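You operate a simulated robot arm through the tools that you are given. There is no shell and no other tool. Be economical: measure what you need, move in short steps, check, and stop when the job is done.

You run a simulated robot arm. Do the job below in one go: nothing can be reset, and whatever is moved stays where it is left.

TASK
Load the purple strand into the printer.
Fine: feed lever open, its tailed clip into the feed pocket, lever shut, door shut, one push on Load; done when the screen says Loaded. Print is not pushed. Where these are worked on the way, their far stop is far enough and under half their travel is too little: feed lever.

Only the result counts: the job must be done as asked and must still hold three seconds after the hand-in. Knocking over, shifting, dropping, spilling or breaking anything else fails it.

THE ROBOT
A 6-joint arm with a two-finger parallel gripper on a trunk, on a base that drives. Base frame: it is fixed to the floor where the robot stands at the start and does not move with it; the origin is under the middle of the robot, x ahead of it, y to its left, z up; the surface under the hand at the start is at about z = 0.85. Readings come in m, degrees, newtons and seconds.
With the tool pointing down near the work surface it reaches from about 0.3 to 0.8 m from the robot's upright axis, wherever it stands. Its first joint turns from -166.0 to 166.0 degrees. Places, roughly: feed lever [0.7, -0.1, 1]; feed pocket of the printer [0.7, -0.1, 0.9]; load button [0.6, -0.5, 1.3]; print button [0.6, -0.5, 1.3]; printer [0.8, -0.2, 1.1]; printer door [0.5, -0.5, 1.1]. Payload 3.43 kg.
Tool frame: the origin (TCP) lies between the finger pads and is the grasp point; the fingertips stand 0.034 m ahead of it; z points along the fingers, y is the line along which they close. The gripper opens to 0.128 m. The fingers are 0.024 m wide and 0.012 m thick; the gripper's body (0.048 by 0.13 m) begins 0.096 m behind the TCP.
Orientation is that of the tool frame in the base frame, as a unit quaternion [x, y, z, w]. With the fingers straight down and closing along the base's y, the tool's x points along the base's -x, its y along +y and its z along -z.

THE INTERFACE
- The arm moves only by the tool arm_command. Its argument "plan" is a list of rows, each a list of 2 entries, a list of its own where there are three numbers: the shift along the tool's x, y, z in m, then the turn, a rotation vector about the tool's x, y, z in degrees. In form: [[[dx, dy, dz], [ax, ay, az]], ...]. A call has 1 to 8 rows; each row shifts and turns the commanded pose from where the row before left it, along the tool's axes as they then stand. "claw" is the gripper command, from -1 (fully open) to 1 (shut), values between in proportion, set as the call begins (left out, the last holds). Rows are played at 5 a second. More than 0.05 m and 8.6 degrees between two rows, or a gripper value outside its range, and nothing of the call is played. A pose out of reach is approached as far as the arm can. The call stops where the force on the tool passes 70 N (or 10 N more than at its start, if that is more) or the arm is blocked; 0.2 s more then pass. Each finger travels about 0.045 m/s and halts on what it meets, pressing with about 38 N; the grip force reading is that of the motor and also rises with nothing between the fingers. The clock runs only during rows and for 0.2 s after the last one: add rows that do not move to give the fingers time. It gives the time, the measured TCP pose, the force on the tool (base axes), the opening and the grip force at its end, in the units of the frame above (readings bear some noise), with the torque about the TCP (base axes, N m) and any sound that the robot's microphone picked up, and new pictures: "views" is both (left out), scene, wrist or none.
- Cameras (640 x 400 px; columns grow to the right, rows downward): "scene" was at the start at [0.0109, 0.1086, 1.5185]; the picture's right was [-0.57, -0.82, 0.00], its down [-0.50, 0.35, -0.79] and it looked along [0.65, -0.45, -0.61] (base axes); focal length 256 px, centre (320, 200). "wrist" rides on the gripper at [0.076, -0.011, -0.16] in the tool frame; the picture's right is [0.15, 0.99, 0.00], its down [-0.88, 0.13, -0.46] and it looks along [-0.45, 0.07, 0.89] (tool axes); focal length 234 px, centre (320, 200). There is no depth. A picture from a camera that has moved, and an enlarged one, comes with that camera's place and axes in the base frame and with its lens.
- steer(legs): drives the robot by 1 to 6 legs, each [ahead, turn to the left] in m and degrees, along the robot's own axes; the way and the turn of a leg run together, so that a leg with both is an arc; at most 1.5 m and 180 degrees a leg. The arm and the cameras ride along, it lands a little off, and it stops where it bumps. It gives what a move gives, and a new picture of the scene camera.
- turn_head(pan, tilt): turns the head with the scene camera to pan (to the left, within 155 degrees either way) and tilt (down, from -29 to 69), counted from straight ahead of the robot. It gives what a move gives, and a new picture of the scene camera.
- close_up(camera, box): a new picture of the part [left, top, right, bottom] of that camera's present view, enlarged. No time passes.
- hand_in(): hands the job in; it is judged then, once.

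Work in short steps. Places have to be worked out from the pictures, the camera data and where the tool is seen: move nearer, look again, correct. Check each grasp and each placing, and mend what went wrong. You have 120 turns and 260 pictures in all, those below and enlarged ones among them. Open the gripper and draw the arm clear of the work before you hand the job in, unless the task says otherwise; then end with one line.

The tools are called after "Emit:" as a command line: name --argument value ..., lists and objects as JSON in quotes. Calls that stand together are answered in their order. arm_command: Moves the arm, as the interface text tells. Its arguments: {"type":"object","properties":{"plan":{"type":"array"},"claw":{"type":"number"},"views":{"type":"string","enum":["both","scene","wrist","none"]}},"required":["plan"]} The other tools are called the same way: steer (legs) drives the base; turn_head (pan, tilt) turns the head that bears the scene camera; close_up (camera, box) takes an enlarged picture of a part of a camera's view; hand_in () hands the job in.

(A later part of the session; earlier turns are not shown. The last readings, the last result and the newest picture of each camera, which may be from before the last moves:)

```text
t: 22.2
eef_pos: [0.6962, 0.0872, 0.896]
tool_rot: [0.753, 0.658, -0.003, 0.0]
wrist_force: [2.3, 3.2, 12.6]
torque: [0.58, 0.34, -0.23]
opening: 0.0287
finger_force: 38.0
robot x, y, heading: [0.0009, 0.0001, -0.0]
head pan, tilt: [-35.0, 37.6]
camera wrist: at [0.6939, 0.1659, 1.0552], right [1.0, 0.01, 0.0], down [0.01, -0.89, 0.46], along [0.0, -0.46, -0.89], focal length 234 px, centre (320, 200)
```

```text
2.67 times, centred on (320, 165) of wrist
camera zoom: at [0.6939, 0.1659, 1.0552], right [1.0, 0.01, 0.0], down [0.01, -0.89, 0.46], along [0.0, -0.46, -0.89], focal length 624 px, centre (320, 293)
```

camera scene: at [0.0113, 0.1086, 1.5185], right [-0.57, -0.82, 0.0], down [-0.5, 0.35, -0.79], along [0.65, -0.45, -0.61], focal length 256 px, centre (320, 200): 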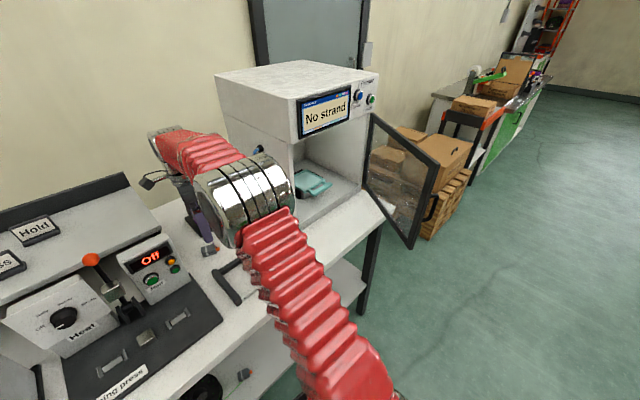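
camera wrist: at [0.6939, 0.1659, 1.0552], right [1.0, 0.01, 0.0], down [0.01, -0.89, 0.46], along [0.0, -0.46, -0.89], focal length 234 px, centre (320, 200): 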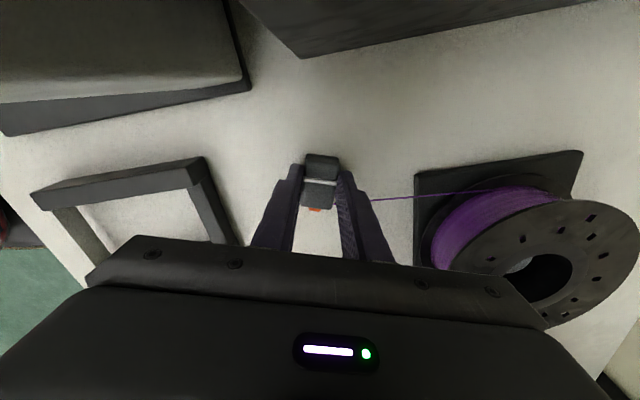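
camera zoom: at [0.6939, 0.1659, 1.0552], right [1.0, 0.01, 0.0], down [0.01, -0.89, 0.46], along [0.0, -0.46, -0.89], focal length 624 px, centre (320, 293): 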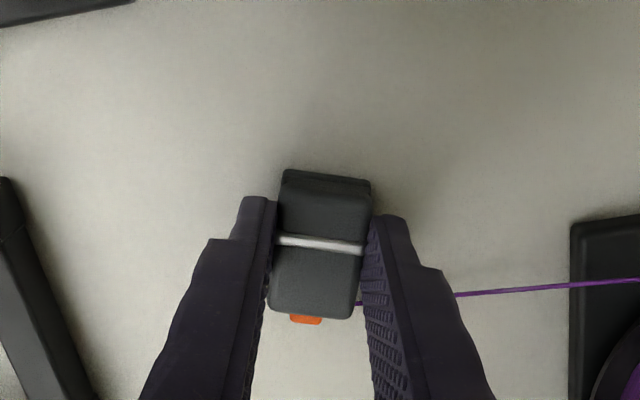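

The clip is held (28.7 mm, 38 N). I lift it, square the yaw to the pocket, and move to y≈-0.01 for a close look at the pocket.

Emit:
arm_command --plan '[[[0, 0, -0.02], [0, 0, 0]], [[0, 0, -0.03], [0, 0, 0]], [[0, 0, 0], [0, 0, -7.7]], [[-0.04, 0, 0], [0, 0, 0]], [[-0.04, 0, 0], [0, 0, 0]], [[-0.03, 0, 0], [0, 0, 0]], [[0, 0, 0], [0, 0, 0]]]'

Emit:
close_up --camera "wrist" --box '[240, 120, 400, 240]'

Emit:
close_up --camera "scene" --box '[190, 170, 310, 260]'

```text
t: 23.8
eef_pos: [0.6969, -0.022, 0.947]
tool_rot: [0.707, 0.708, -0.003, 0.0]
wrist_force: [-0.7, -0.4, 0.1]
torque: [0.01, -0.02, -0.03]
opening: 0.0285
finger_force: 37.8
robot x, y, heading: [0.0012, -0.001, 0.0]
head pan, tilt: [-35.0, 37.6]
camera scene: at [0.0116, 0.1086, 1.5185], right [-0.57, -0.82, 0.0], down [-0.5, 0.35, -0.79], along [0.65, -0.45, -0.61], focal length 256 px, centre (320, 200)
camera wrist: at [0.6852, 0.0552, 1.1052], right [0.99, 0.15, -0.01], down [0.13, -0.88, 0.46], along [0.06, -0.45, -0.89], focal length 234 px, centre (320, 200)
```

scene: 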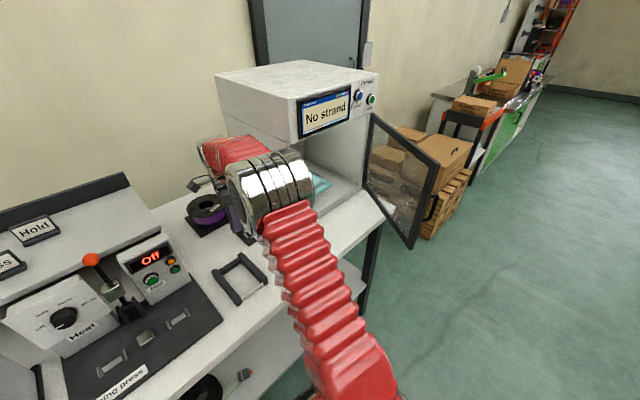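
wrist: 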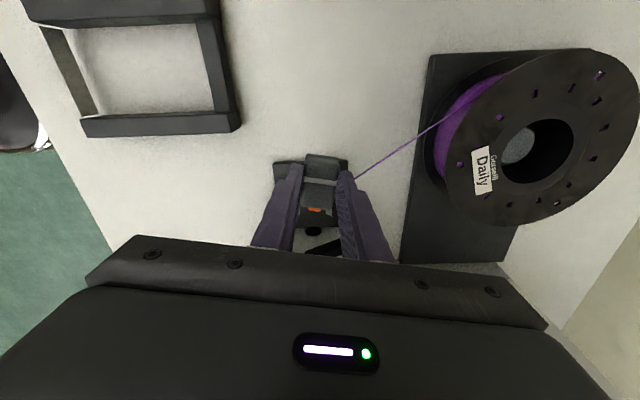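

```text
3.33 times, centred on (320, 180) of wrist
camera zoom: at [0.6852, 0.0552, 1.1052], right [0.99, 0.15, -0.01], down [0.13, -0.88, 0.46], along [0.06, -0.45, -0.89], focal length 781 px, centre (320, 267)
```

zoom: 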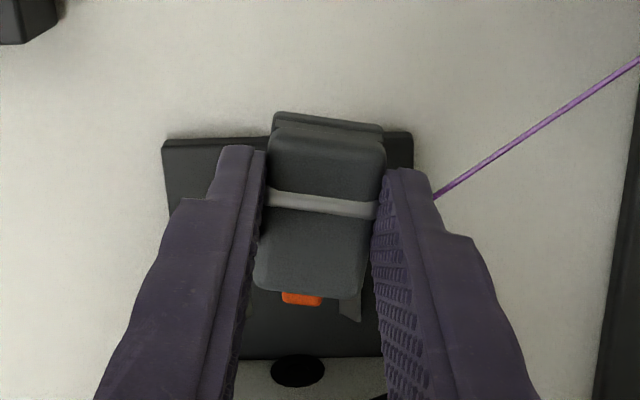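

```text
4.44 times, centred on (250, 215) of scene
camera zoom: at [0.0116, 0.1086, 1.5185], right [-0.57, -0.82, 0.0], down [-0.5, 0.35, -0.79], along [0.65, -0.45, -0.61], focal length 1136 px, centre (631, 133)
```

zoom: 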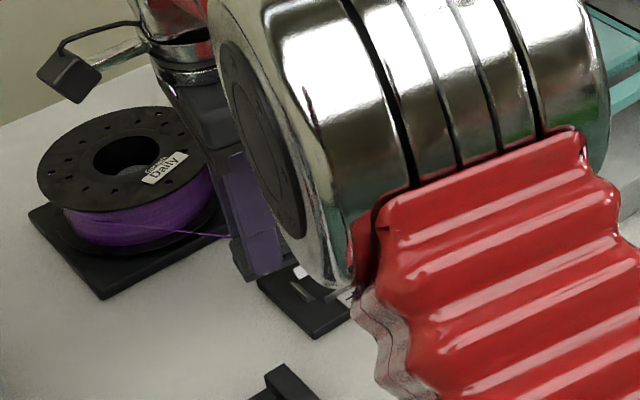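

Measured against the picture axes, the feed unit is yawed about +9.5°: its feed direction is (0.165, -0.986), the hole is at about (0.702, -0.11, 0.868), the lip at y≈-0.045, and the raised foot is near (0.735, -0.09, 0.91). To keep clear of the foot I set the clip down on the free table with the right yaw and re-grip it nearer its back end.

Emit:
arm_command --plan '[[[0, 0, 0], [0, 0, -4.75]], [[0, 0, 0], [0, 0, -4.75]], [[0.035, 0, 0], [0, 0, 0]], [[0.035, 0, 0.01], [0, 0, 0]], [[0, 0, 0.02], [0, 0, 0]], [[0, 0, 0.012], [0, 0, 0]], [[0, 0, 0.008], [0, 0, 0]], [[0, 0, 0], [0, 0, 0]]]' --views "wrist"

Emit:
close_up --camera "wrist" --box '[240, 120, 400, 240]'

Emit:
close_up --camera "scene" --box '[190, 170, 310, 260]'

```text
t: 25.6
eef_pos: [0.6849, 0.0474, 0.8955]
tool_rot: [0.646, 0.764, -0.004, -0.001]
wrist_force: [-0.3, 0.3, 1.9]
torque: [0.0, -0.01, 0.0]
opening: 0.0284
finger_force: 38.0
robot x, y, heading: [0.0034, -0.0016, -0.0]
head pan, tilt: [-35.0, 37.6]
camera wrist: at [0.6619, 0.122, 1.0553], right [0.95, 0.31, -0.01], down [0.28, -0.85, 0.46], along [0.14, -0.44, -0.89], focal length 234 px, centre (320, 200)
```

wrist: 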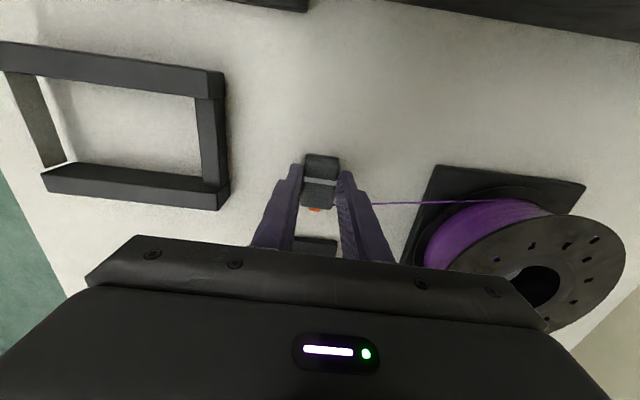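

```text
3.33 times, centred on (320, 180) of wrist
camera zoom: at [0.6619, 0.122, 1.0553], right [0.95, 0.31, -0.01], down [0.28, -0.85, 0.46], along [0.14, -0.44, -0.89], focal length 781 px, centre (320, 267)
```

zoom: 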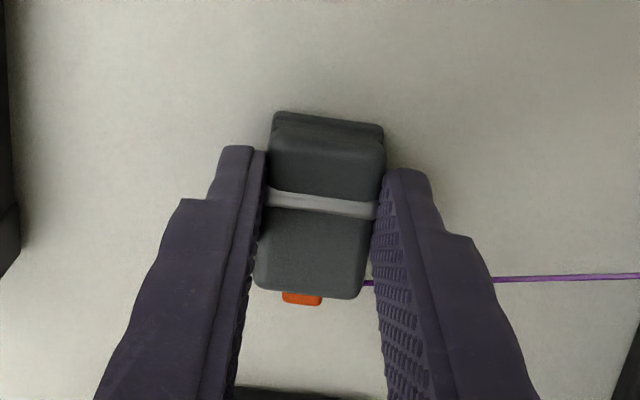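

```text
4.44 times, centred on (250, 215) of scene
camera zoom: at [0.0115, 0.1086, 1.5185], right [-0.57, -0.82, 0.0], down [-0.5, 0.35, -0.79], along [0.65, -0.45, -0.61], focal length 1136 px, centre (631, 133)
```

zoom: 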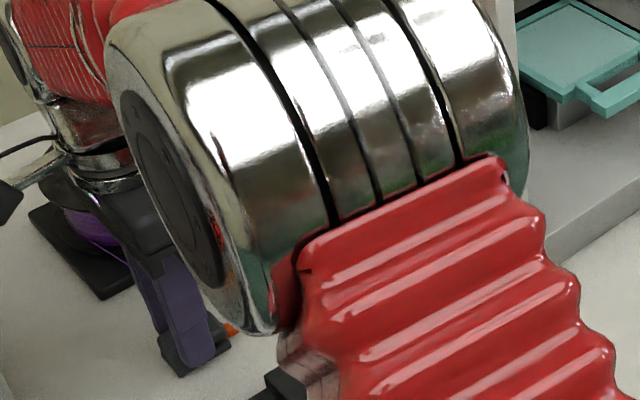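

The clip rests on the table (1.9 N). I release, slide the hand 12 mm back along the clip, and re-grip.

Emit:
arm_command --plan '[[[0, 0, 0], [0, 0, 0]], [[0, 0, 0], [0, 0, 0]], [[0.012, 0, 0], [0, 0, 0]], [[0, 0, 0], [0, 0, 0]]]' --claw 0.22 --views "none"

Emit:
arm_command --plan '[[[0, 0, 0], [0, 0, 0]], [[0, 0, 0], [0, 0, 0]], [[0, 0, 0], [0, 0, 0]], [[0, 0, 0], [0, 0, 0]]]' --claw 1 --views "wrist"

Emit:
close_up --camera "wrist" --box '[240, 120, 400, 240]'

```text
t: 26.6
eef_pos: [0.6843, 0.0588, 0.8959]
tool_rot: [0.646, 0.763, -0.003, 0.0]
wrist_force: [-1.2, -0.1, -0.1]
torque: [0.02, -0.02, -0.04]
opening: 0.05
finger_force: 0.1
robot x, y, heading: [-0.0042, 0.0024, -0.1]
head pan, tilt: [-35.0, 37.6]
```

```text
t: 27.6
eef_pos: [0.6826, 0.0597, 0.8955]
tool_rot: [0.646, 0.764, -0.003, 0.0]
wrist_force: [0.5, 0.3, 0.7]
torque: [0.01, -0.01, -0.01]
opening: 0.0284
finger_force: 37.6
robot x, y, heading: [-0.001, -0.0008, -0.1]
head pan, tilt: [-35.0, 37.6]
camera wrist: at [0.6594, 0.1338, 1.0551], right [0.95, 0.31, -0.01], down [0.28, -0.85, 0.46], along [0.14, -0.44, -0.89], focal length 234 px, centre (320, 200)
```

wrist: 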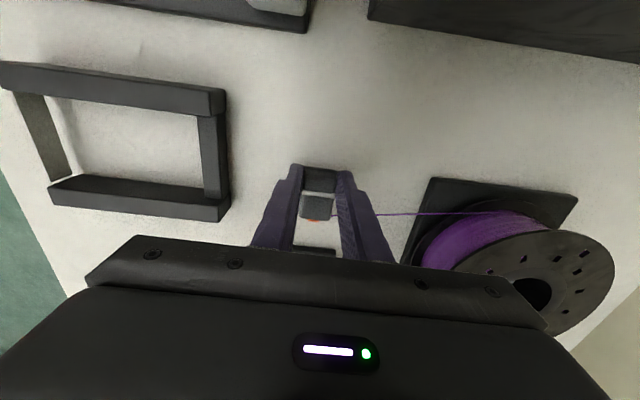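

```text
3.33 times, centred on (320, 180) of wrist
camera zoom: at [0.6594, 0.1338, 1.0551], right [0.95, 0.31, -0.01], down [0.28, -0.85, 0.46], along [0.14, -0.44, -0.89], focal length 781 px, centre (320, 267)
```

zoom: 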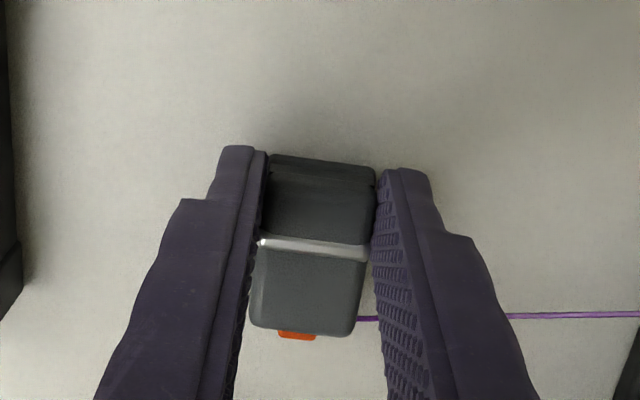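

Re-gripped; the clip's middle is now 12 mm ahead of the TCP. I lift and stop about 3 cm short of the pocket position to look at it.

Emit:
arm_command --plan '[[[0, 0, -0.03], [0, 0, 0]], [[-0.03, 0, 0], [0, 0, 0]], [[-0.03, -0.005, 0], [0, 0, 0]], [[-0.031, -0.004, 0], [0, 0, 0]], [[0, 0, 0], [0, 0, 0]]]'

Emit:
close_up --camera "wrist" --box '[240, 140, 400, 260]'

Emit:
close_up --camera "scene" --box '[190, 170, 310, 260]'

```text
t: 28.8
eef_pos: [0.6897, -0.0307, 0.9283]
tool_rot: [0.645, 0.764, -0.003, -0.001]
wrist_force: [0.5, 0.5, -1.2]
torque: [0.0, -0.01, 0.04]
opening: 0.0284
finger_force: 38.0
robot x, y, heading: [-0.0013, -0.0055, 0.1]
head pan, tilt: [-35.0, 37.6]
camera scene: at [0.0115, 0.1086, 1.5185], right [-0.57, -0.82, 0.0], down [-0.5, 0.35, -0.79], along [0.65, -0.45, -0.61], focal length 256 px, centre (320, 200)
camera wrist: at [0.6659, 0.0439, 1.0862], right [0.95, 0.31, -0.01], down [0.28, -0.85, 0.46], along [0.14, -0.44, -0.89], focal length 234 px, centre (320, 200)
```

scene: 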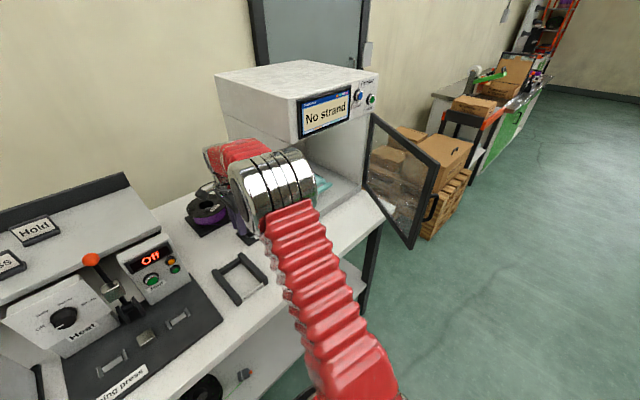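
wrist: 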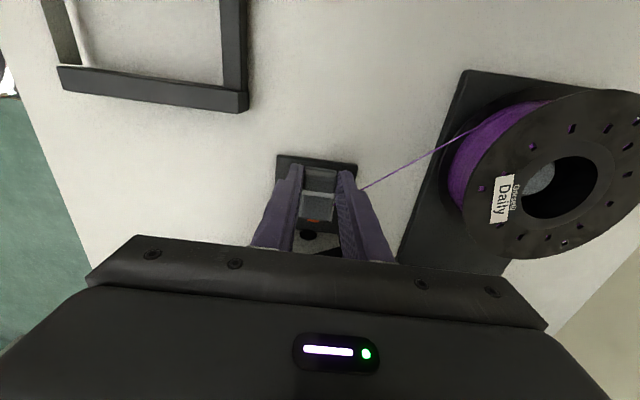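

```text
3.33 times, centred on (320, 200) of wrist
camera zoom: at [0.6659, 0.0439, 1.0862], right [0.95, 0.31, -0.01], down [0.28, -0.85, 0.46], along [0.14, -0.44, -0.89], focal length 781 px, centre (320, 200)
```

zoom: 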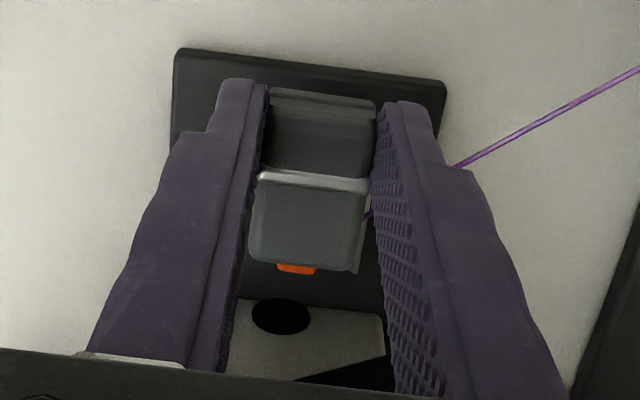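

```text
4.44 times, centred on (250, 215) of scene
camera zoom: at [0.0115, 0.1086, 1.5185], right [-0.57, -0.82, 0.0], down [-0.5, 0.35, -0.79], along [0.65, -0.45, -0.61], focal length 1136 px, centre (631, 133)
```

zoom: 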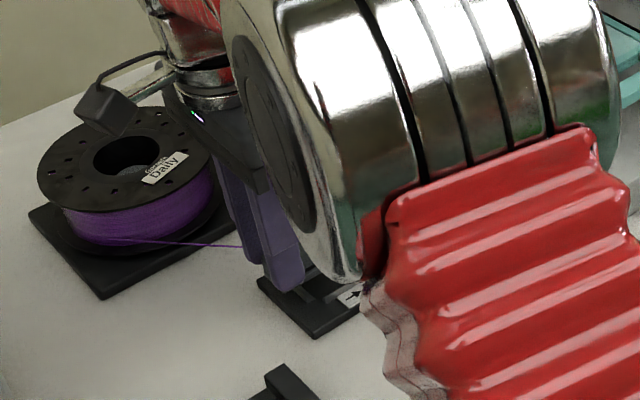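

The clip is now parallel to the pocket, with tip and hole lined up within about 1 mm. I lower 1.5 cm, go forward 3 cm over the lip, and look again.

Emit:
arm_command --plan '[[[0, 0, 0.013], [0, 0, 0]], [[-0.015, -0.001, 0], [0, 0, 0]], [[-0.015, 0, 0], [0, 0, 0]], [[0, 0, 0], [0, 0, 0]]]' --views "wrist"

Emit:
close_up --camera "wrist" --box '[240, 140, 400, 260]'

```text
t: 29.8
eef_pos: [0.6931, -0.0602, 0.9143]
tool_rot: [0.646, 0.763, -0.002, 0.0]
wrist_force: [-2.5, 17.9, 0.6]
torque: [0.59, 0.1, 0.03]
opening: 0.0285
finger_force: 38.2
robot x, y, heading: [0.0021, -0.0016, 0.1]
head pan, tilt: [-35.0, 37.6]
camera wrist: at [0.6703, 0.014, 1.074], right [0.95, 0.31, -0.01], down [0.28, -0.85, 0.46], along [0.14, -0.44, -0.89], focal length 234 px, centre (320, 200)
```

wrist: 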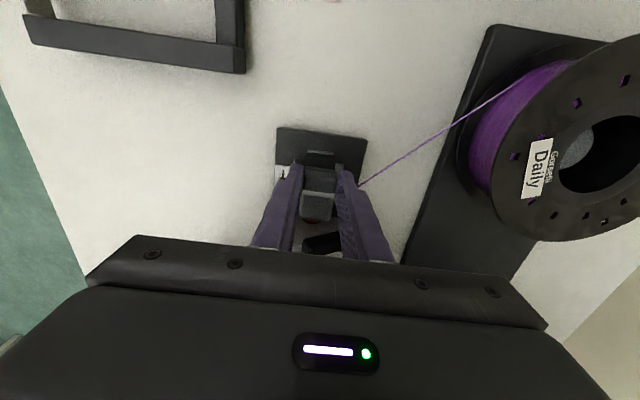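

```text
3.33 times, centred on (320, 200) of wrist
camera zoom: at [0.6703, 0.014, 1.074], right [0.95, 0.31, -0.01], down [0.28, -0.85, 0.46], along [0.14, -0.44, -0.89], focal length 781 px, centre (320, 200)
```

zoom: 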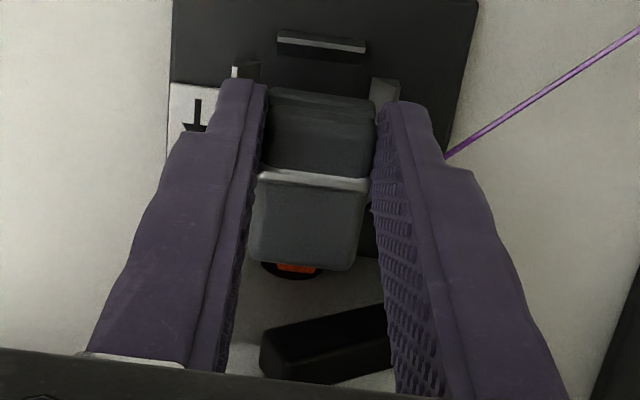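

There is a 17.9 N push back at about z=0.881: the tip touches the block face. I back off 4 mm and lower gently.

Emit:
arm_command --plan '[[[0.004, 0, 0], [0, 0, 0]], [[0, 0, 0.003], [0, 0, 0]], [[0, 0, 0.003], [0, 0, 0]], [[0, 0, 0], [0, 0, 0]]]' --views "wrist"

Emit:
close_up --camera "wrist" --box '[260, 140, 380, 230]'

```text
t: 30.8
eef_pos: [0.6927, -0.058, 0.9075]
tool_rot: [0.646, 0.763, -0.003, 0.0]
wrist_force: [-1.7, -0.9, 1.6]
torque: [-0.01, 0.02, -0.04]
opening: 0.0285
finger_force: 38.1
robot x, y, heading: [0.0032, 0.0002, 0.4]
head pan, tilt: [-35.0, 37.6]
camera wrist: at [0.6703, 0.0166, 1.0668], right [0.95, 0.31, -0.01], down [0.28, -0.85, 0.46], along [0.14, -0.44, -0.89], focal length 234 px, centre (320, 200)
```

wrist: 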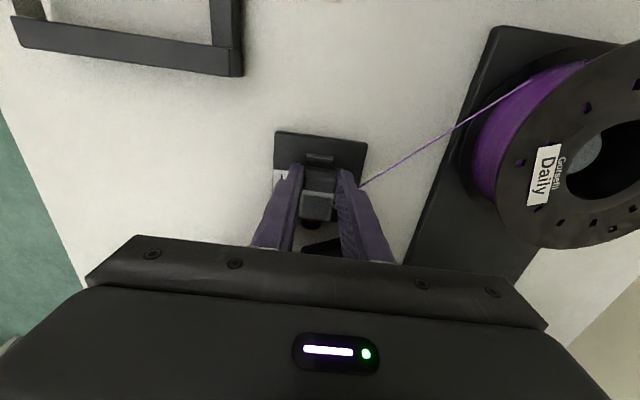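

```text
4.44 times, centred on (320, 185) of wrist
camera zoom: at [0.6703, 0.0166, 1.0668], right [0.95, 0.31, -0.01], down [0.28, -0.85, 0.46], along [0.14, -0.44, -0.89], focal length 1041 px, centre (320, 267)
```

zoom: 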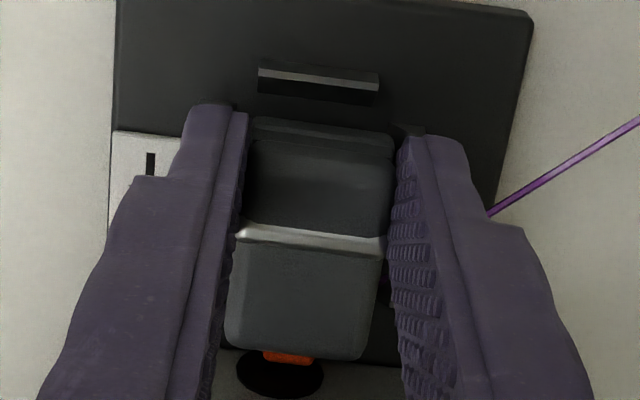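

No contact now and the clip is between lip and block. I keep lowering in small steps.

Emit:
arm_command --plan '[[[0, 0, 0.003], [0, 0, 0]], [[0, 0, 0.002], [0, 0, 0]], [[0, 0, 0], [0, 0, 0]]]' --views "wrist"

Emit:
close_up --camera "wrist" --box '[260, 140, 380, 230]'

```text
t: 31.6
eef_pos: [0.6923, -0.0581, 0.9038]
tool_rot: [0.646, 0.763, -0.003, 0.001]
wrist_force: [-14.0, -2.3, 32.2]
torque: [-0.38, 0.47, 0.07]
opening: 0.0291
finger_force: 37.9
robot x, y, heading: [-0.0014, -0.0008, 0.0]
head pan, tilt: [-35.0, 37.6]
camera wrist: at [0.6685, 0.0165, 1.0642], right [0.95, 0.31, 0.0], down [0.27, -0.84, 0.46], along [0.14, -0.44, -0.89], focal length 234 px, centre (320, 200)
```

wrist: 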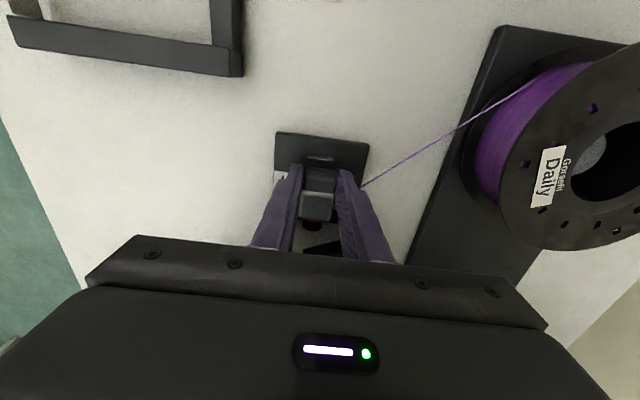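

```text
4.44 times, centred on (320, 185) of wrist
camera zoom: at [0.6685, 0.0165, 1.0642], right [0.95, 0.31, 0.0], down [0.27, -0.84, 0.46], along [0.14, -0.44, -0.89], focal length 1041 px, centre (320, 267)
```

zoom: 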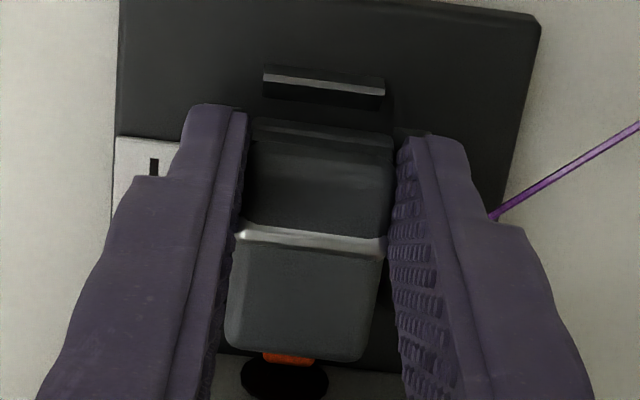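

Contact with 32 N up and 14 N toward -x: the right side rides on the right rail. I ease up, shift 2 mm left, and lower again.

Emit:
arm_command --plan '[[[0, 0, -0.003], [0, 0, 0]], [[0, -0.002, 0], [0, 0, 0]], [[0, 0, 0.003], [0, 0, 0]], [[0, 0, 0.001], [0, 0, 0]], [[0, 0, 0], [0, 0, 0]]]' --views "none"

```text
t: 32.8
eef_pos: [0.692, -0.0571, 0.9038]
tool_rot: [0.647, 0.762, -0.002, 0.002]
wrist_force: [0.3, -5.7, 31.5]
torque: [-0.41, -0.04, 0.03]
opening: 0.0285
finger_force: 38.0
robot x, y, heading: [0.001, -0.0031, -0.1]
head pan, tilt: [-35.0, 37.6]
```

The side force is gone and the clip sits flat on something (31 N, centred under the clip), likely the pocket floor. I relieve the pressure and try sliding forward to see whether the tip enters the hole.

Emit:
arm_command --plan '[[[0, 0, -0.0012], [0, 0, 0]], [[-0.003, 0, 0], [0, 0, 0]], [[-0.003, 0, 0], [0, 0, 0]], [[0, 0, 0], [0, 0, 0]]]' --views "wrist"

Emit:
close_up --camera "wrist" --box '[260, 140, 380, 230]'

```text
t: 33.8
eef_pos: [0.6922, -0.062, 0.9019]
tool_rot: [0.646, 0.763, -0.003, -0.002]
wrist_force: [-0.5, 22.9, 22.8]
torque: [0.61, -0.05, 0.09]
opening: 0.0286
finger_force: 38.4
robot x, y, heading: [0.003, 0.0012, 0.1]
head pan, tilt: [-35.0, 37.6]
camera wrist: at [0.6682, 0.013, 1.0619], right [0.95, 0.31, -0.01], down [0.28, -0.85, 0.46], along [0.14, -0.44, -0.89], focal length 234 px, centre (320, 200)
```

wrist: 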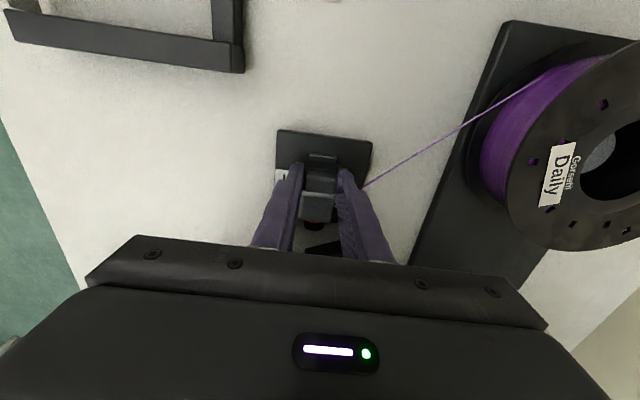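

```text
4.44 times, centred on (320, 185) of wrist
camera zoom: at [0.6682, 0.013, 1.0619], right [0.95, 0.31, -0.01], down [0.28, -0.85, 0.46], along [0.14, -0.44, -0.89], focal length 1041 px, centre (320, 267)
```

zoom: 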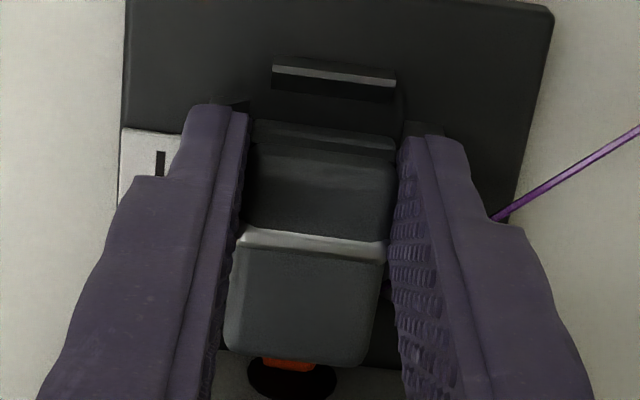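

The tip is against the block at the hole, with about 5 mm left between the clip's back and the lip, so it appears seated. I relax, open slightly, lift off and inspect.

Emit:
arm_command --plan '[[[0.001, 0, -0.001], [0, 0, 0]], [[0, 0, 0], [0, 0, 0]]]' --views "none"

Emit:
arm_command --plan '[[[0, 0, 0], [0, 0, 0]], [[0, 0, 0], [0, 0, 0]], [[0, 0, -0.02], [0, 0, 0]], [[0, 0, -0.02], [0, 0, 0]], [[0.02, 0, -0.02], [0, 0, 0]], [[0, 0, 0], [0, 0, 0]]]' --claw 0.4

Emit:
close_up --camera "wrist" --box '[260, 140, 380, 230]'

```text
t: 34.4
eef_pos: [0.6927, -0.0623, 0.9015]
tool_rot: [0.646, 0.763, -0.004, -0.002]
wrist_force: [2.9, 21.1, 3.9]
torque: [0.85, -0.13, 0.22]
opening: 0.0286
finger_force: 38.1
robot x, y, heading: [0.0035, 0.0006, -0.1]
head pan, tilt: [-35.0, 37.6]
```

```text
t: 35.8
eef_pos: [0.688, -0.0433, 0.9631]
tool_rot: [0.646, 0.763, -0.003, -0.001]
wrist_force: [-0.2, -0.4, 0.3]
torque: [-0.05, -0.05, -0.01]
opening: 0.0383
finger_force: 0.0
robot x, y, heading: [0.0043, -0.0028, -0.1]
head pan, tilt: [-35.0, 37.6]
camera scene: at [0.0116, 0.1086, 1.5185], right [-0.57, -0.82, 0.0], down [-0.5, 0.35, -0.79], along [0.65, -0.45, -0.61], focal length 256 px, centre (320, 200)
camera wrist: at [0.6661, 0.0317, 1.1225], right [0.95, 0.31, -0.01], down [0.28, -0.85, 0.46], along [0.14, -0.44, -0.89], focal length 234 px, centre (320, 200)
```

scene: 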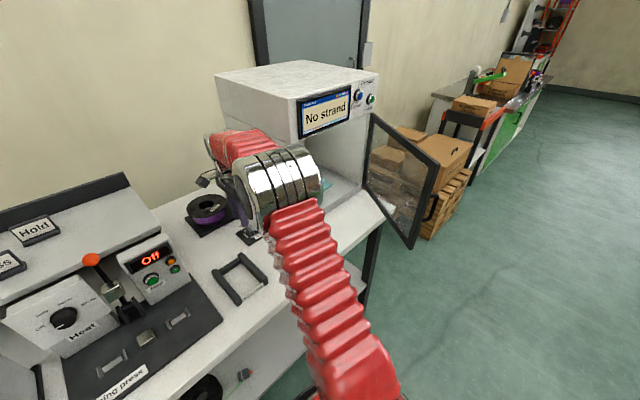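
wrist: 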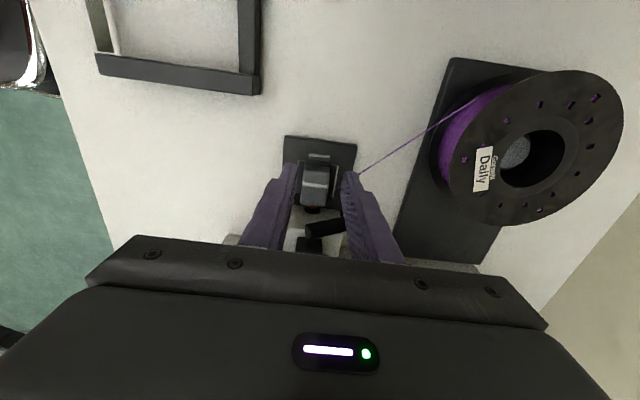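

```text
4.44 times, centred on (320, 185) of wrist
camera zoom: at [0.6661, 0.0317, 1.1225], right [0.95, 0.31, -0.01], down [0.28, -0.85, 0.46], along [0.14, -0.44, -0.89], focal length 1041 px, centre (320, 267)
```

zoom: 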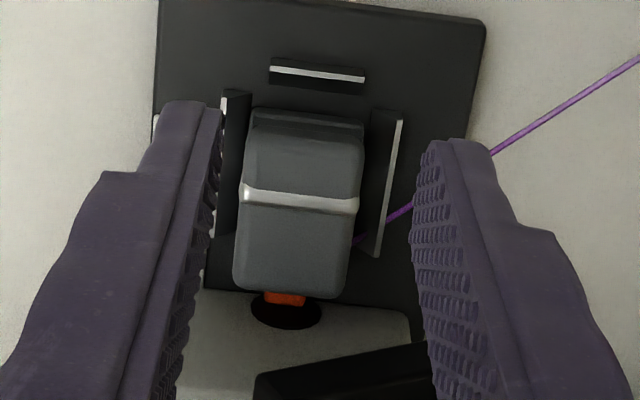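

The clip rests flat between the rails with its tip at the hole and the strand running free over the right rail. Next I shut the lever: with fingers closed I go to the -x side of the ball, tilted 17° as before.

Emit:
arm_command --plan '[[[0, 0, -0.042], [0, 0, 0]], [[0, -0.04, 0], [0, 0, 0]], [[0, -0.041, 0], [0, 0, 0]], [[0, 0, 0], [0, -8.5, 0]], [[0, 0, 0], [0, -8.5, 0]], [[-0.042, 0, 0.013], [0, 0, 0]], [[-0.042, 0, 0.013], [0, 0, 0]], [[0, 0, 0], [0, 0, 0]]]' --claw 1

```text
t: 37.6
eef_pos: [0.6266, -0.1412, 1.0067]
tool_rot: [0.639, 0.755, -0.099, 0.112]
wrist_force: [-5.1, 1.3, 3.6]
torque: [-0.04, -0.13, 0.03]
opening: 0.0001
finger_force: 33.6
robot x, y, heading: [0.0005, -0.0046, 0.1]
head pan, tilt: [-35.0, 37.6]
camera scene: at [0.011, 0.1087, 1.5185], right [-0.57, -0.82, 0.0], down [-0.5, 0.35, -0.79], along [0.65, -0.45, -0.61], focal length 256 px, centre (320, 200)
camera wrist: at [0.596, -0.0239, 1.1373], right [0.95, 0.3, -0.05], down [0.25, -0.67, 0.7], along [0.18, -0.67, -0.72], focal length 234 px, centre (320, 200)
```

scene: 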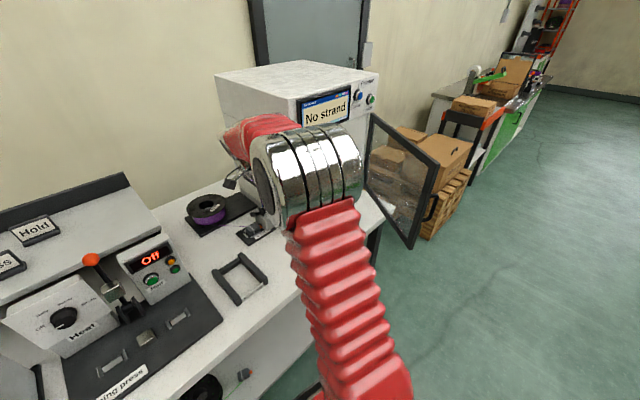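
wrist: 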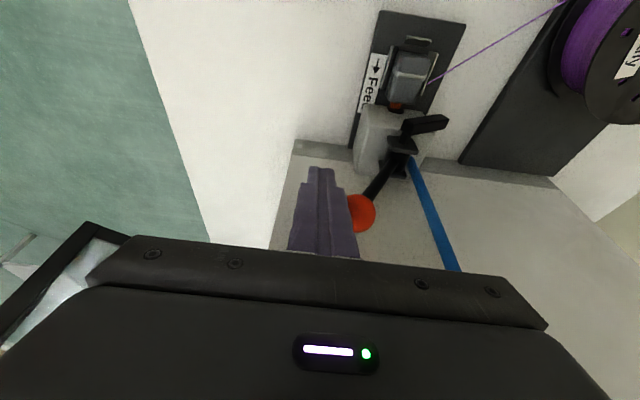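

The finger touches the ball's -x side (5 N). I push it toward +x to shut the lever.

Emit:
arm_command --plan '[[[0, 0.015, 0], [0, 0, 0]], [[0, 0.015, 0], [0, 0, 0]], [[0, 0.015, 0], [0, 0, 0]], [[0, 0.015, 0], [0, 0, 0]], [[0, 0, 0], [0, 0, 0]]]' --views "wrist"

```text
t: 38.8
eef_pos: [0.6846, -0.1324, 1.0067]
tool_rot: [0.639, 0.755, -0.098, 0.112]
wrist_force: [-0.3, -0.1, 0.7]
torque: [-0.02, 0.01, 0.0]
opening: 0.0
finger_force: 33.1
robot x, y, heading: [0.003, -0.0008, 0.2]
head pan, tilt: [-35.0, 37.6]
camera wrist: at [0.6544, -0.015, 1.1362], right [0.95, 0.3, -0.05], down [0.25, -0.67, 0.69], along [0.18, -0.67, -0.72], focal length 234 px, centre (320, 200)
```

wrist: 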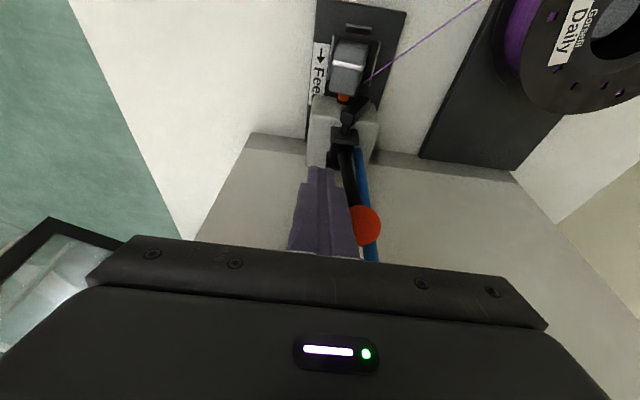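

Lever is past upright and the foot is coming down over the tip. I continue to the shut stop.

Emit:
arm_command --plan '[[[0, 0.012, 0], [0, 0, 0]], [[0, 0.012, 0], [0, 0, 0]], [[0, 0.01, 0], [0, 0, 0]], [[0, 0.01, 0.002], [0, 0, 0]], [[0, 0.008, 0.002], [0, 0, 0]], [[0, 0, 0], [0, 0, 0]]]' --views "wrist"

Emit:
close_up --camera "wrist" --box '[220, 0, 420, 240]'

```text
t: 39.5
eef_pos: [0.7003, -0.1304, 1.006]
tool_rot: [0.641, 0.753, -0.107, 0.103]
wrist_force: [-43.0, 3.0, 12.4]
torque: [-0.11, -0.97, -0.09]
opening: 0.0
finger_force: 33.0
robot x, y, heading: [0.0025, -0.0013, 0.1]
head pan, tilt: [-35.0, 37.6]
stopped in row 3: the force on the tool passed its limit at 81 N (the readings are from after the stop); the commanded pose is now the measured one
camera wrist: at [0.6738, -0.0127, 1.1368], right [0.95, 0.29, -0.07], down [0.26, -0.68, 0.69], along [0.15, -0.68, -0.72], focal length 234 px, centre (320, 200)
```

wrist: 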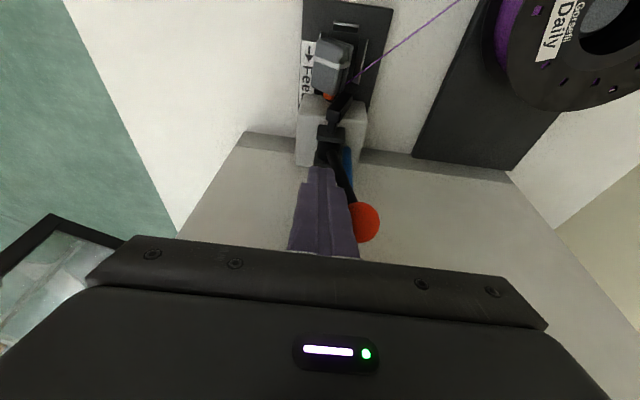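

```text
1.67 times, centred on (320, 120) of wrist
camera zoom: at [0.6738, -0.0127, 1.1368], right [0.95, 0.29, -0.07], down [0.26, -0.68, 0.69], along [0.15, -0.68, -0.72], focal length 390 px, centre (320, 333)
```

zoom: 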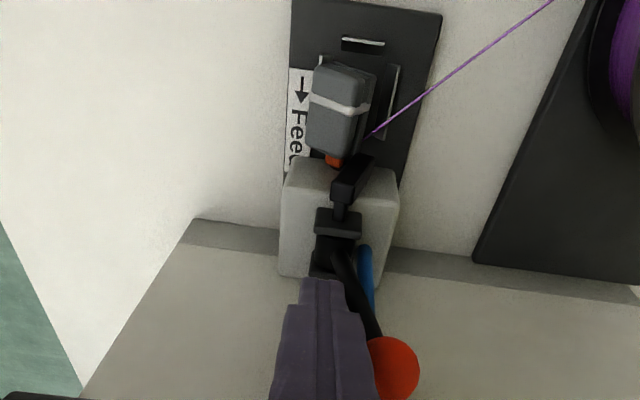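

The foot met the clip from the right and tipped it: the lever is not shut and the clip is not seated deep enough. I draw the hand back the way that gave the scene camera a clear view, to inspect.

Emit:
arm_command --plan '[[[0, -0.04, 0], [0, 0, 0]], [[0.045, 0, -0.014], [0, 0, 0]], [[0.045, 0, -0.014], [0, 0, 0]], [[0.045, 0, -0.014], [0, 0, 0]], [[0.045, 0, -0.014], [0, -8.5, 0]], [[0.03, 0, -0.01], [0, -8.5, 0]], [[0, 0.02, -0.03], [0, -8.5, 0]], [[0, 0, 0], [0, 0, 0]]]'

Emit:
close_up --camera "scene" --box '[230, 190, 290, 250]'

Emit:
close_up --camera "wrist" --box '[250, 100, 410, 230]'

```text
t: 41.3
eef_pos: [0.6502, 0.1024, 1.0265]
tool_rot: [0.601, 0.712, -0.243, 0.269]
wrist_force: [-0.5, -0.2, -0.7]
torque: [-0.02, 0.0, -0.02]
opening: 0.0
finger_force: 33.5
robot x, y, heading: [0.0039, -0.0007, 0.0]
head pan, tilt: [-35.0, 37.6]
camera scene: at [0.0111, 0.1087, 1.5185], right [-0.57, -0.82, 0.0], down [-0.5, 0.35, -0.79], along [0.65, -0.45, -0.61], focal length 256 px, centre (320, 200)
camera wrist: at [0.6125, 0.2628, 1.0924], right [0.96, 0.26, -0.12], down [0.2, -0.31, 0.93], along [0.2, -0.91, -0.35], focal length 234 px, centre (320, 200)
```

scene: 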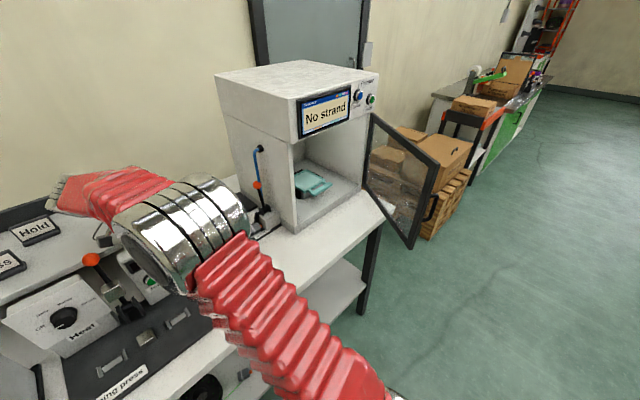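
wrist: 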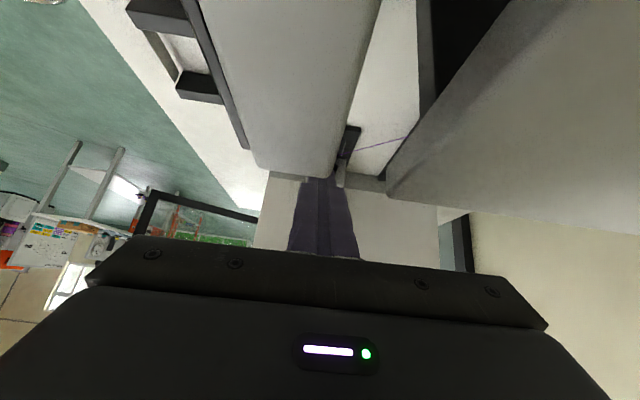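

```text
6.67 times, centred on (260, 220) of scene
camera zoom: at [0.0111, 0.1087, 1.5185], right [-0.57, -0.82, 0.0], down [-0.5, 0.35, -0.79], along [0.65, -0.45, -0.61], focal length 1704 px, centre (720, 67)
```

zoom: 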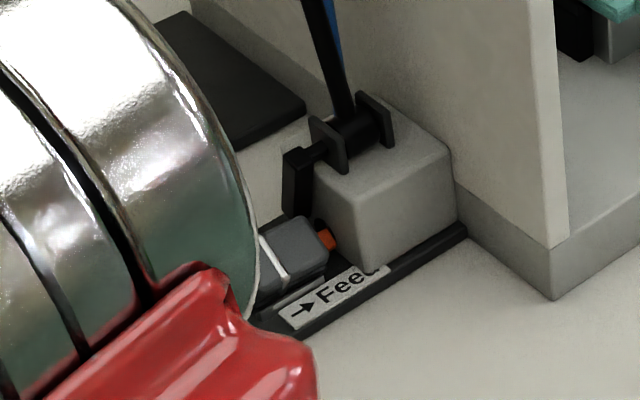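

```text
3.08 times, centred on (330, 165) of wrist
camera zoom: at [0.6125, 0.2628, 1.0924], right [0.96, 0.26, -0.12], down [0.2, -0.31, 0.93], along [0.2, -0.91, -0.35], focal length 720 px, centre (289, 308)
```

zoom: 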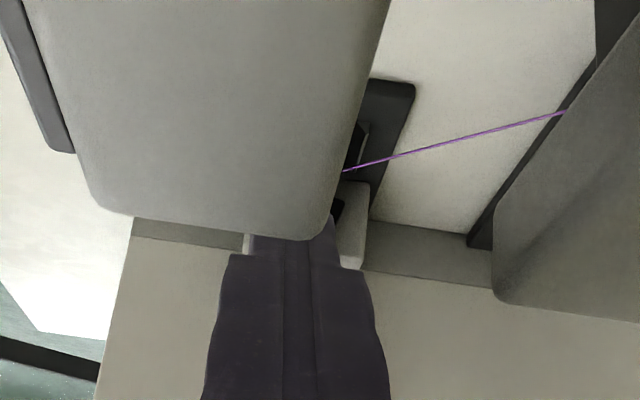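

Now it is clear: the foot comes down between the clip's body and the block, over the tip. So the clip must sit about 3–4 mm further back, against the lip, centred on the rails. I reopen the lever first, going round to the +x side of the ball (now near (0.739, -0.13)).

Emit:
arm_command --plan '[[[0, 0.031, 0], [0, 8.5, 0]], [[0, 0.031, 0], [0, 8.5, 0]], [[0, 0.035, 0], [0, 8.5, 0]], [[-0.046, 0, 0.018], [0, 0, 0]], [[-0.046, 0, 0.018], [0, 0, 0]], [[-0.046, 0, 0.018], [0, 0, 0]], [[-0.046, 0, 0.018], [0, 0, 0]], [[-0.02, 0, 0.008], [0, 0, 0]]]' --views "wrist"

```text
t: 43.1
eef_pos: [0.7774, -0.1022, 1.0088]
tool_rot: [0.64, 0.754, -0.105, 0.105]
wrist_force: [0.3, -0.7, 0.6]
torque: [-0.02, 0.0, -0.02]
opening: 0.0001
finger_force: 33.0
robot x, y, heading: [-0.0003, 0.0018, 0.3]
head pan, tilt: [-35.0, 37.6]
camera wrist: at [0.7502, 0.0156, 1.1385], right [0.95, 0.29, -0.07], down [0.26, -0.68, 0.69], along [0.16, -0.67, -0.72], focal length 234 px, centre (320, 200)
```

wrist: 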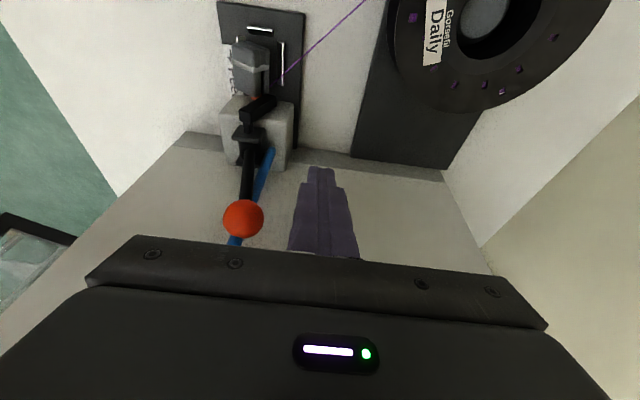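

The ball is at (0.727, -0.13, 1.024), left of the finger. I move in 2.8 cm and push it toward -x to open.

Emit:
arm_command --plan '[[[-0.027, 0, 0.008], [0, 0, 0]], [[0, -0.02, 0], [0, 0, 0]], [[0, -0.02, 0], [0, 0, 0]], [[0, -0.015, 0], [0, 0, 0]], [[0, -0.015, 0], [0, 0, 0]], [[0, -0.01, 0], [0, 0, 0]], [[0, -0.008, 0], [0, 0, 0]], [[0, 0, 0], [0, 0, 0]]]' --views "wrist"

Emit:
close_up --camera "wrist" --box '[240, 0, 440, 240]'

```text
t: 44.9
eef_pos: [0.6962, -0.141, 1.0089]
tool_rot: [0.641, 0.753, -0.105, 0.105]
wrist_force: [1.1, 0.5, 1.2]
torque: [-0.01, -0.02, 0.0]
opening: 0.0
finger_force: 33.3
robot x, y, heading: [0.0014, 0.0015, -0.1]
head pan, tilt: [-35.0, 37.6]
camera wrist: at [0.6682, -0.0243, 1.1399], right [0.95, 0.29, -0.07], down [0.26, -0.68, 0.69], along [0.16, -0.68, -0.72], focal length 234 px, centre (320, 200)
```

wrist: 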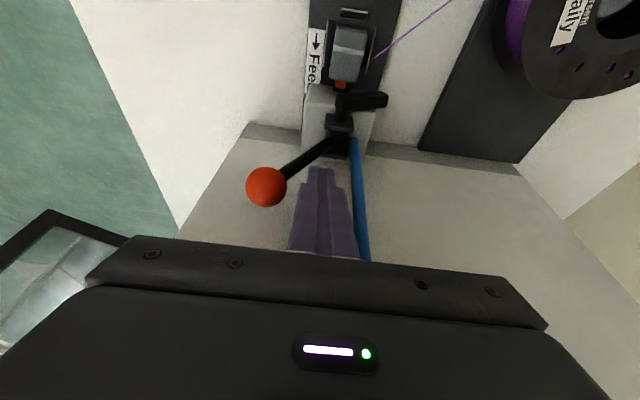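

```text
1.67 times, centred on (340, 120) of wrist
camera zoom: at [0.6682, -0.0243, 1.1399], right [0.95, 0.29, -0.07], down [0.26, -0.68, 0.69], along [0.16, -0.68, -0.72], focal length 390 px, centre (287, 333)
```

zoom: 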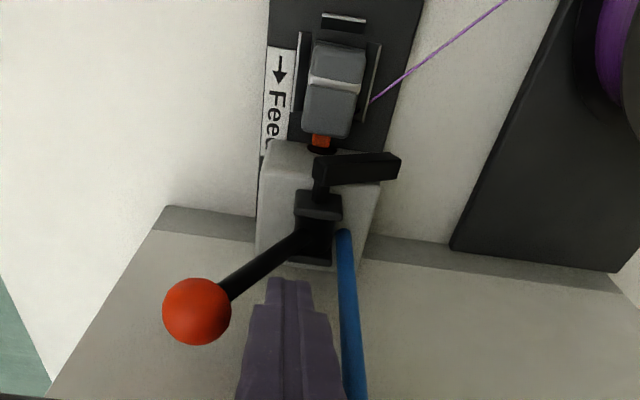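

The lever is fully open again and the clip has dropped back flat between the rails. I retreat, straighten the tool and open to 5 cm above the clip.

Emit:
arm_command --plan '[[[0.043, 0, -0.013], [0, 0, 0]], [[0.043, 0, -0.013], [0, 0, 0]], [[0, 0, 0], [-0.7, 8.5, -0.15]], [[0, 0, 0], [-0.7, 8.5, -0.15]], [[0, 0, 0.025], [0, 0, 0]], [[0, 0, 0.025], [0, 0, 0]], [[0, 0, 0], [0, 0, 0]]]' --claw 0.3 --views "wrist"

Emit:
close_up --camera "wrist" --box '[260, 140, 380, 230]'

```text
t: 46.5
eef_pos: [0.6807, -0.0521, 0.958]
tool_rot: [0.645, 0.764, 0.001, 0.0]
wrist_force: [0.0, 0.1, 0.4]
torque: [-0.02, 0.01, 0.01]
opening: 0.0451
finger_force: 0.0
robot x, y, heading: [0.001, -0.0008, 0.2]
head pan, tilt: [-35.0, 37.6]
camera wrist: at [0.6563, 0.0224, 1.1178], right [0.95, 0.31, 0.0], down [0.27, -0.85, 0.46], along [0.14, -0.43, -0.89], focal length 234 px, centre (320, 200)
```

wrist: 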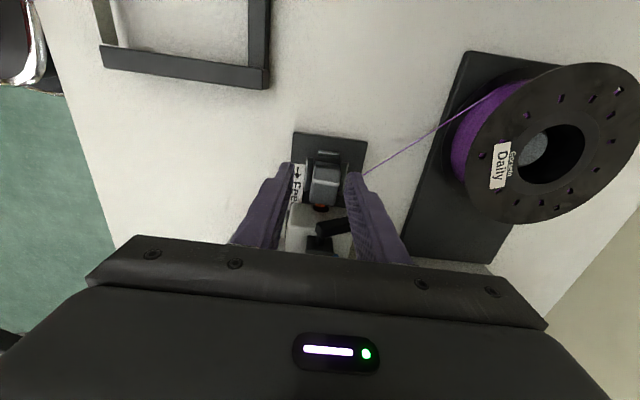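

```text
4.44 times, centred on (320, 185) of wrist
camera zoom: at [0.6563, 0.0224, 1.1178], right [0.95, 0.31, 0.0], down [0.27, -0.85, 0.46], along [0.14, -0.43, -0.89], focal length 1041 px, centre (320, 267)
```

zoom: 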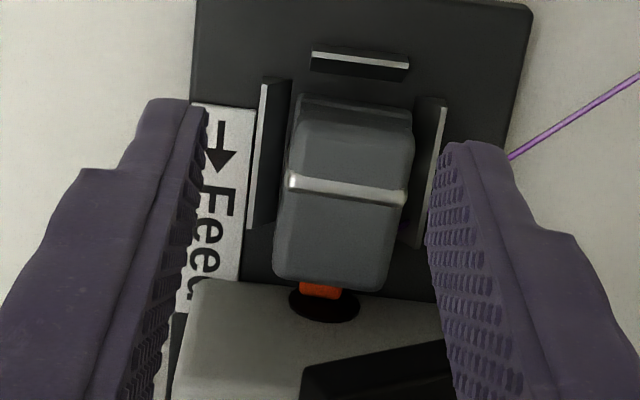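

The clip sits about 4 mm forward of the rails' middle, with a 6 mm gap to the lip. I align over it (11 mm right, 11 mm ahead), lower, and grip.

Emit:
arm_command --plan '[[[-0.011, 0.0115, 0], [0, 0, 0]], [[0, 0, 0.02], [0, 0, 0]], [[0, 0, 0.02], [0, 0, 0]], [[0, 0, 0.014], [0, 0, 0]], [[0, 0, 0], [0, 0, 0]]]' --views "wrist"

Emit:
close_up --camera "wrist" --box '[260, 140, 380, 230]'

```text
t: 47.7
eef_pos: [0.6947, -0.0614, 0.9046]
tool_rot: [0.646, 0.763, 0.0, 0.0]
wrist_force: [-0.6, 0.8, 0.4]
torque: [-0.02, -0.01, 0.02]
opening: 0.0448
finger_force: 0.1
robot x, y, heading: [-0.0012, -0.0044, -0.1]
head pan, tilt: [-35.0, 37.6]
camera wrist: at [0.6708, 0.0118, 1.0642], right [0.95, 0.31, 0.0], down [0.28, -0.85, 0.46], along [0.14, -0.43, -0.89], focal length 234 px, centre (320, 200)
```

wrist: 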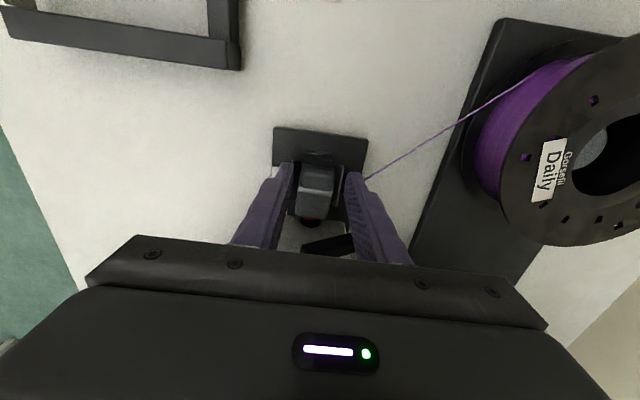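

```text
4.44 times, centred on (320, 185) of wrist
camera zoom: at [0.6708, 0.0118, 1.0642], right [0.95, 0.31, 0.0], down [0.28, -0.85, 0.46], along [0.14, -0.43, -0.89], focal length 1041 px, centre (320, 267)
```

zoom: 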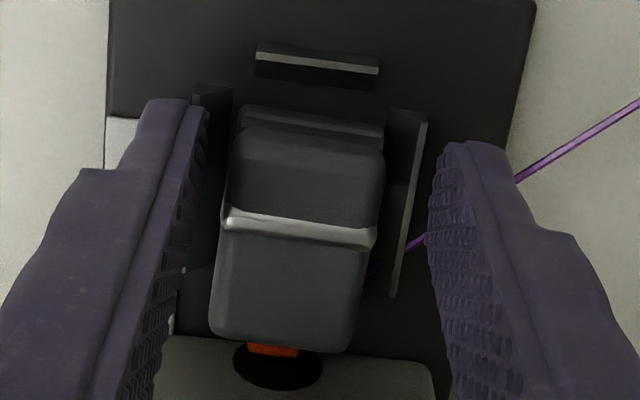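

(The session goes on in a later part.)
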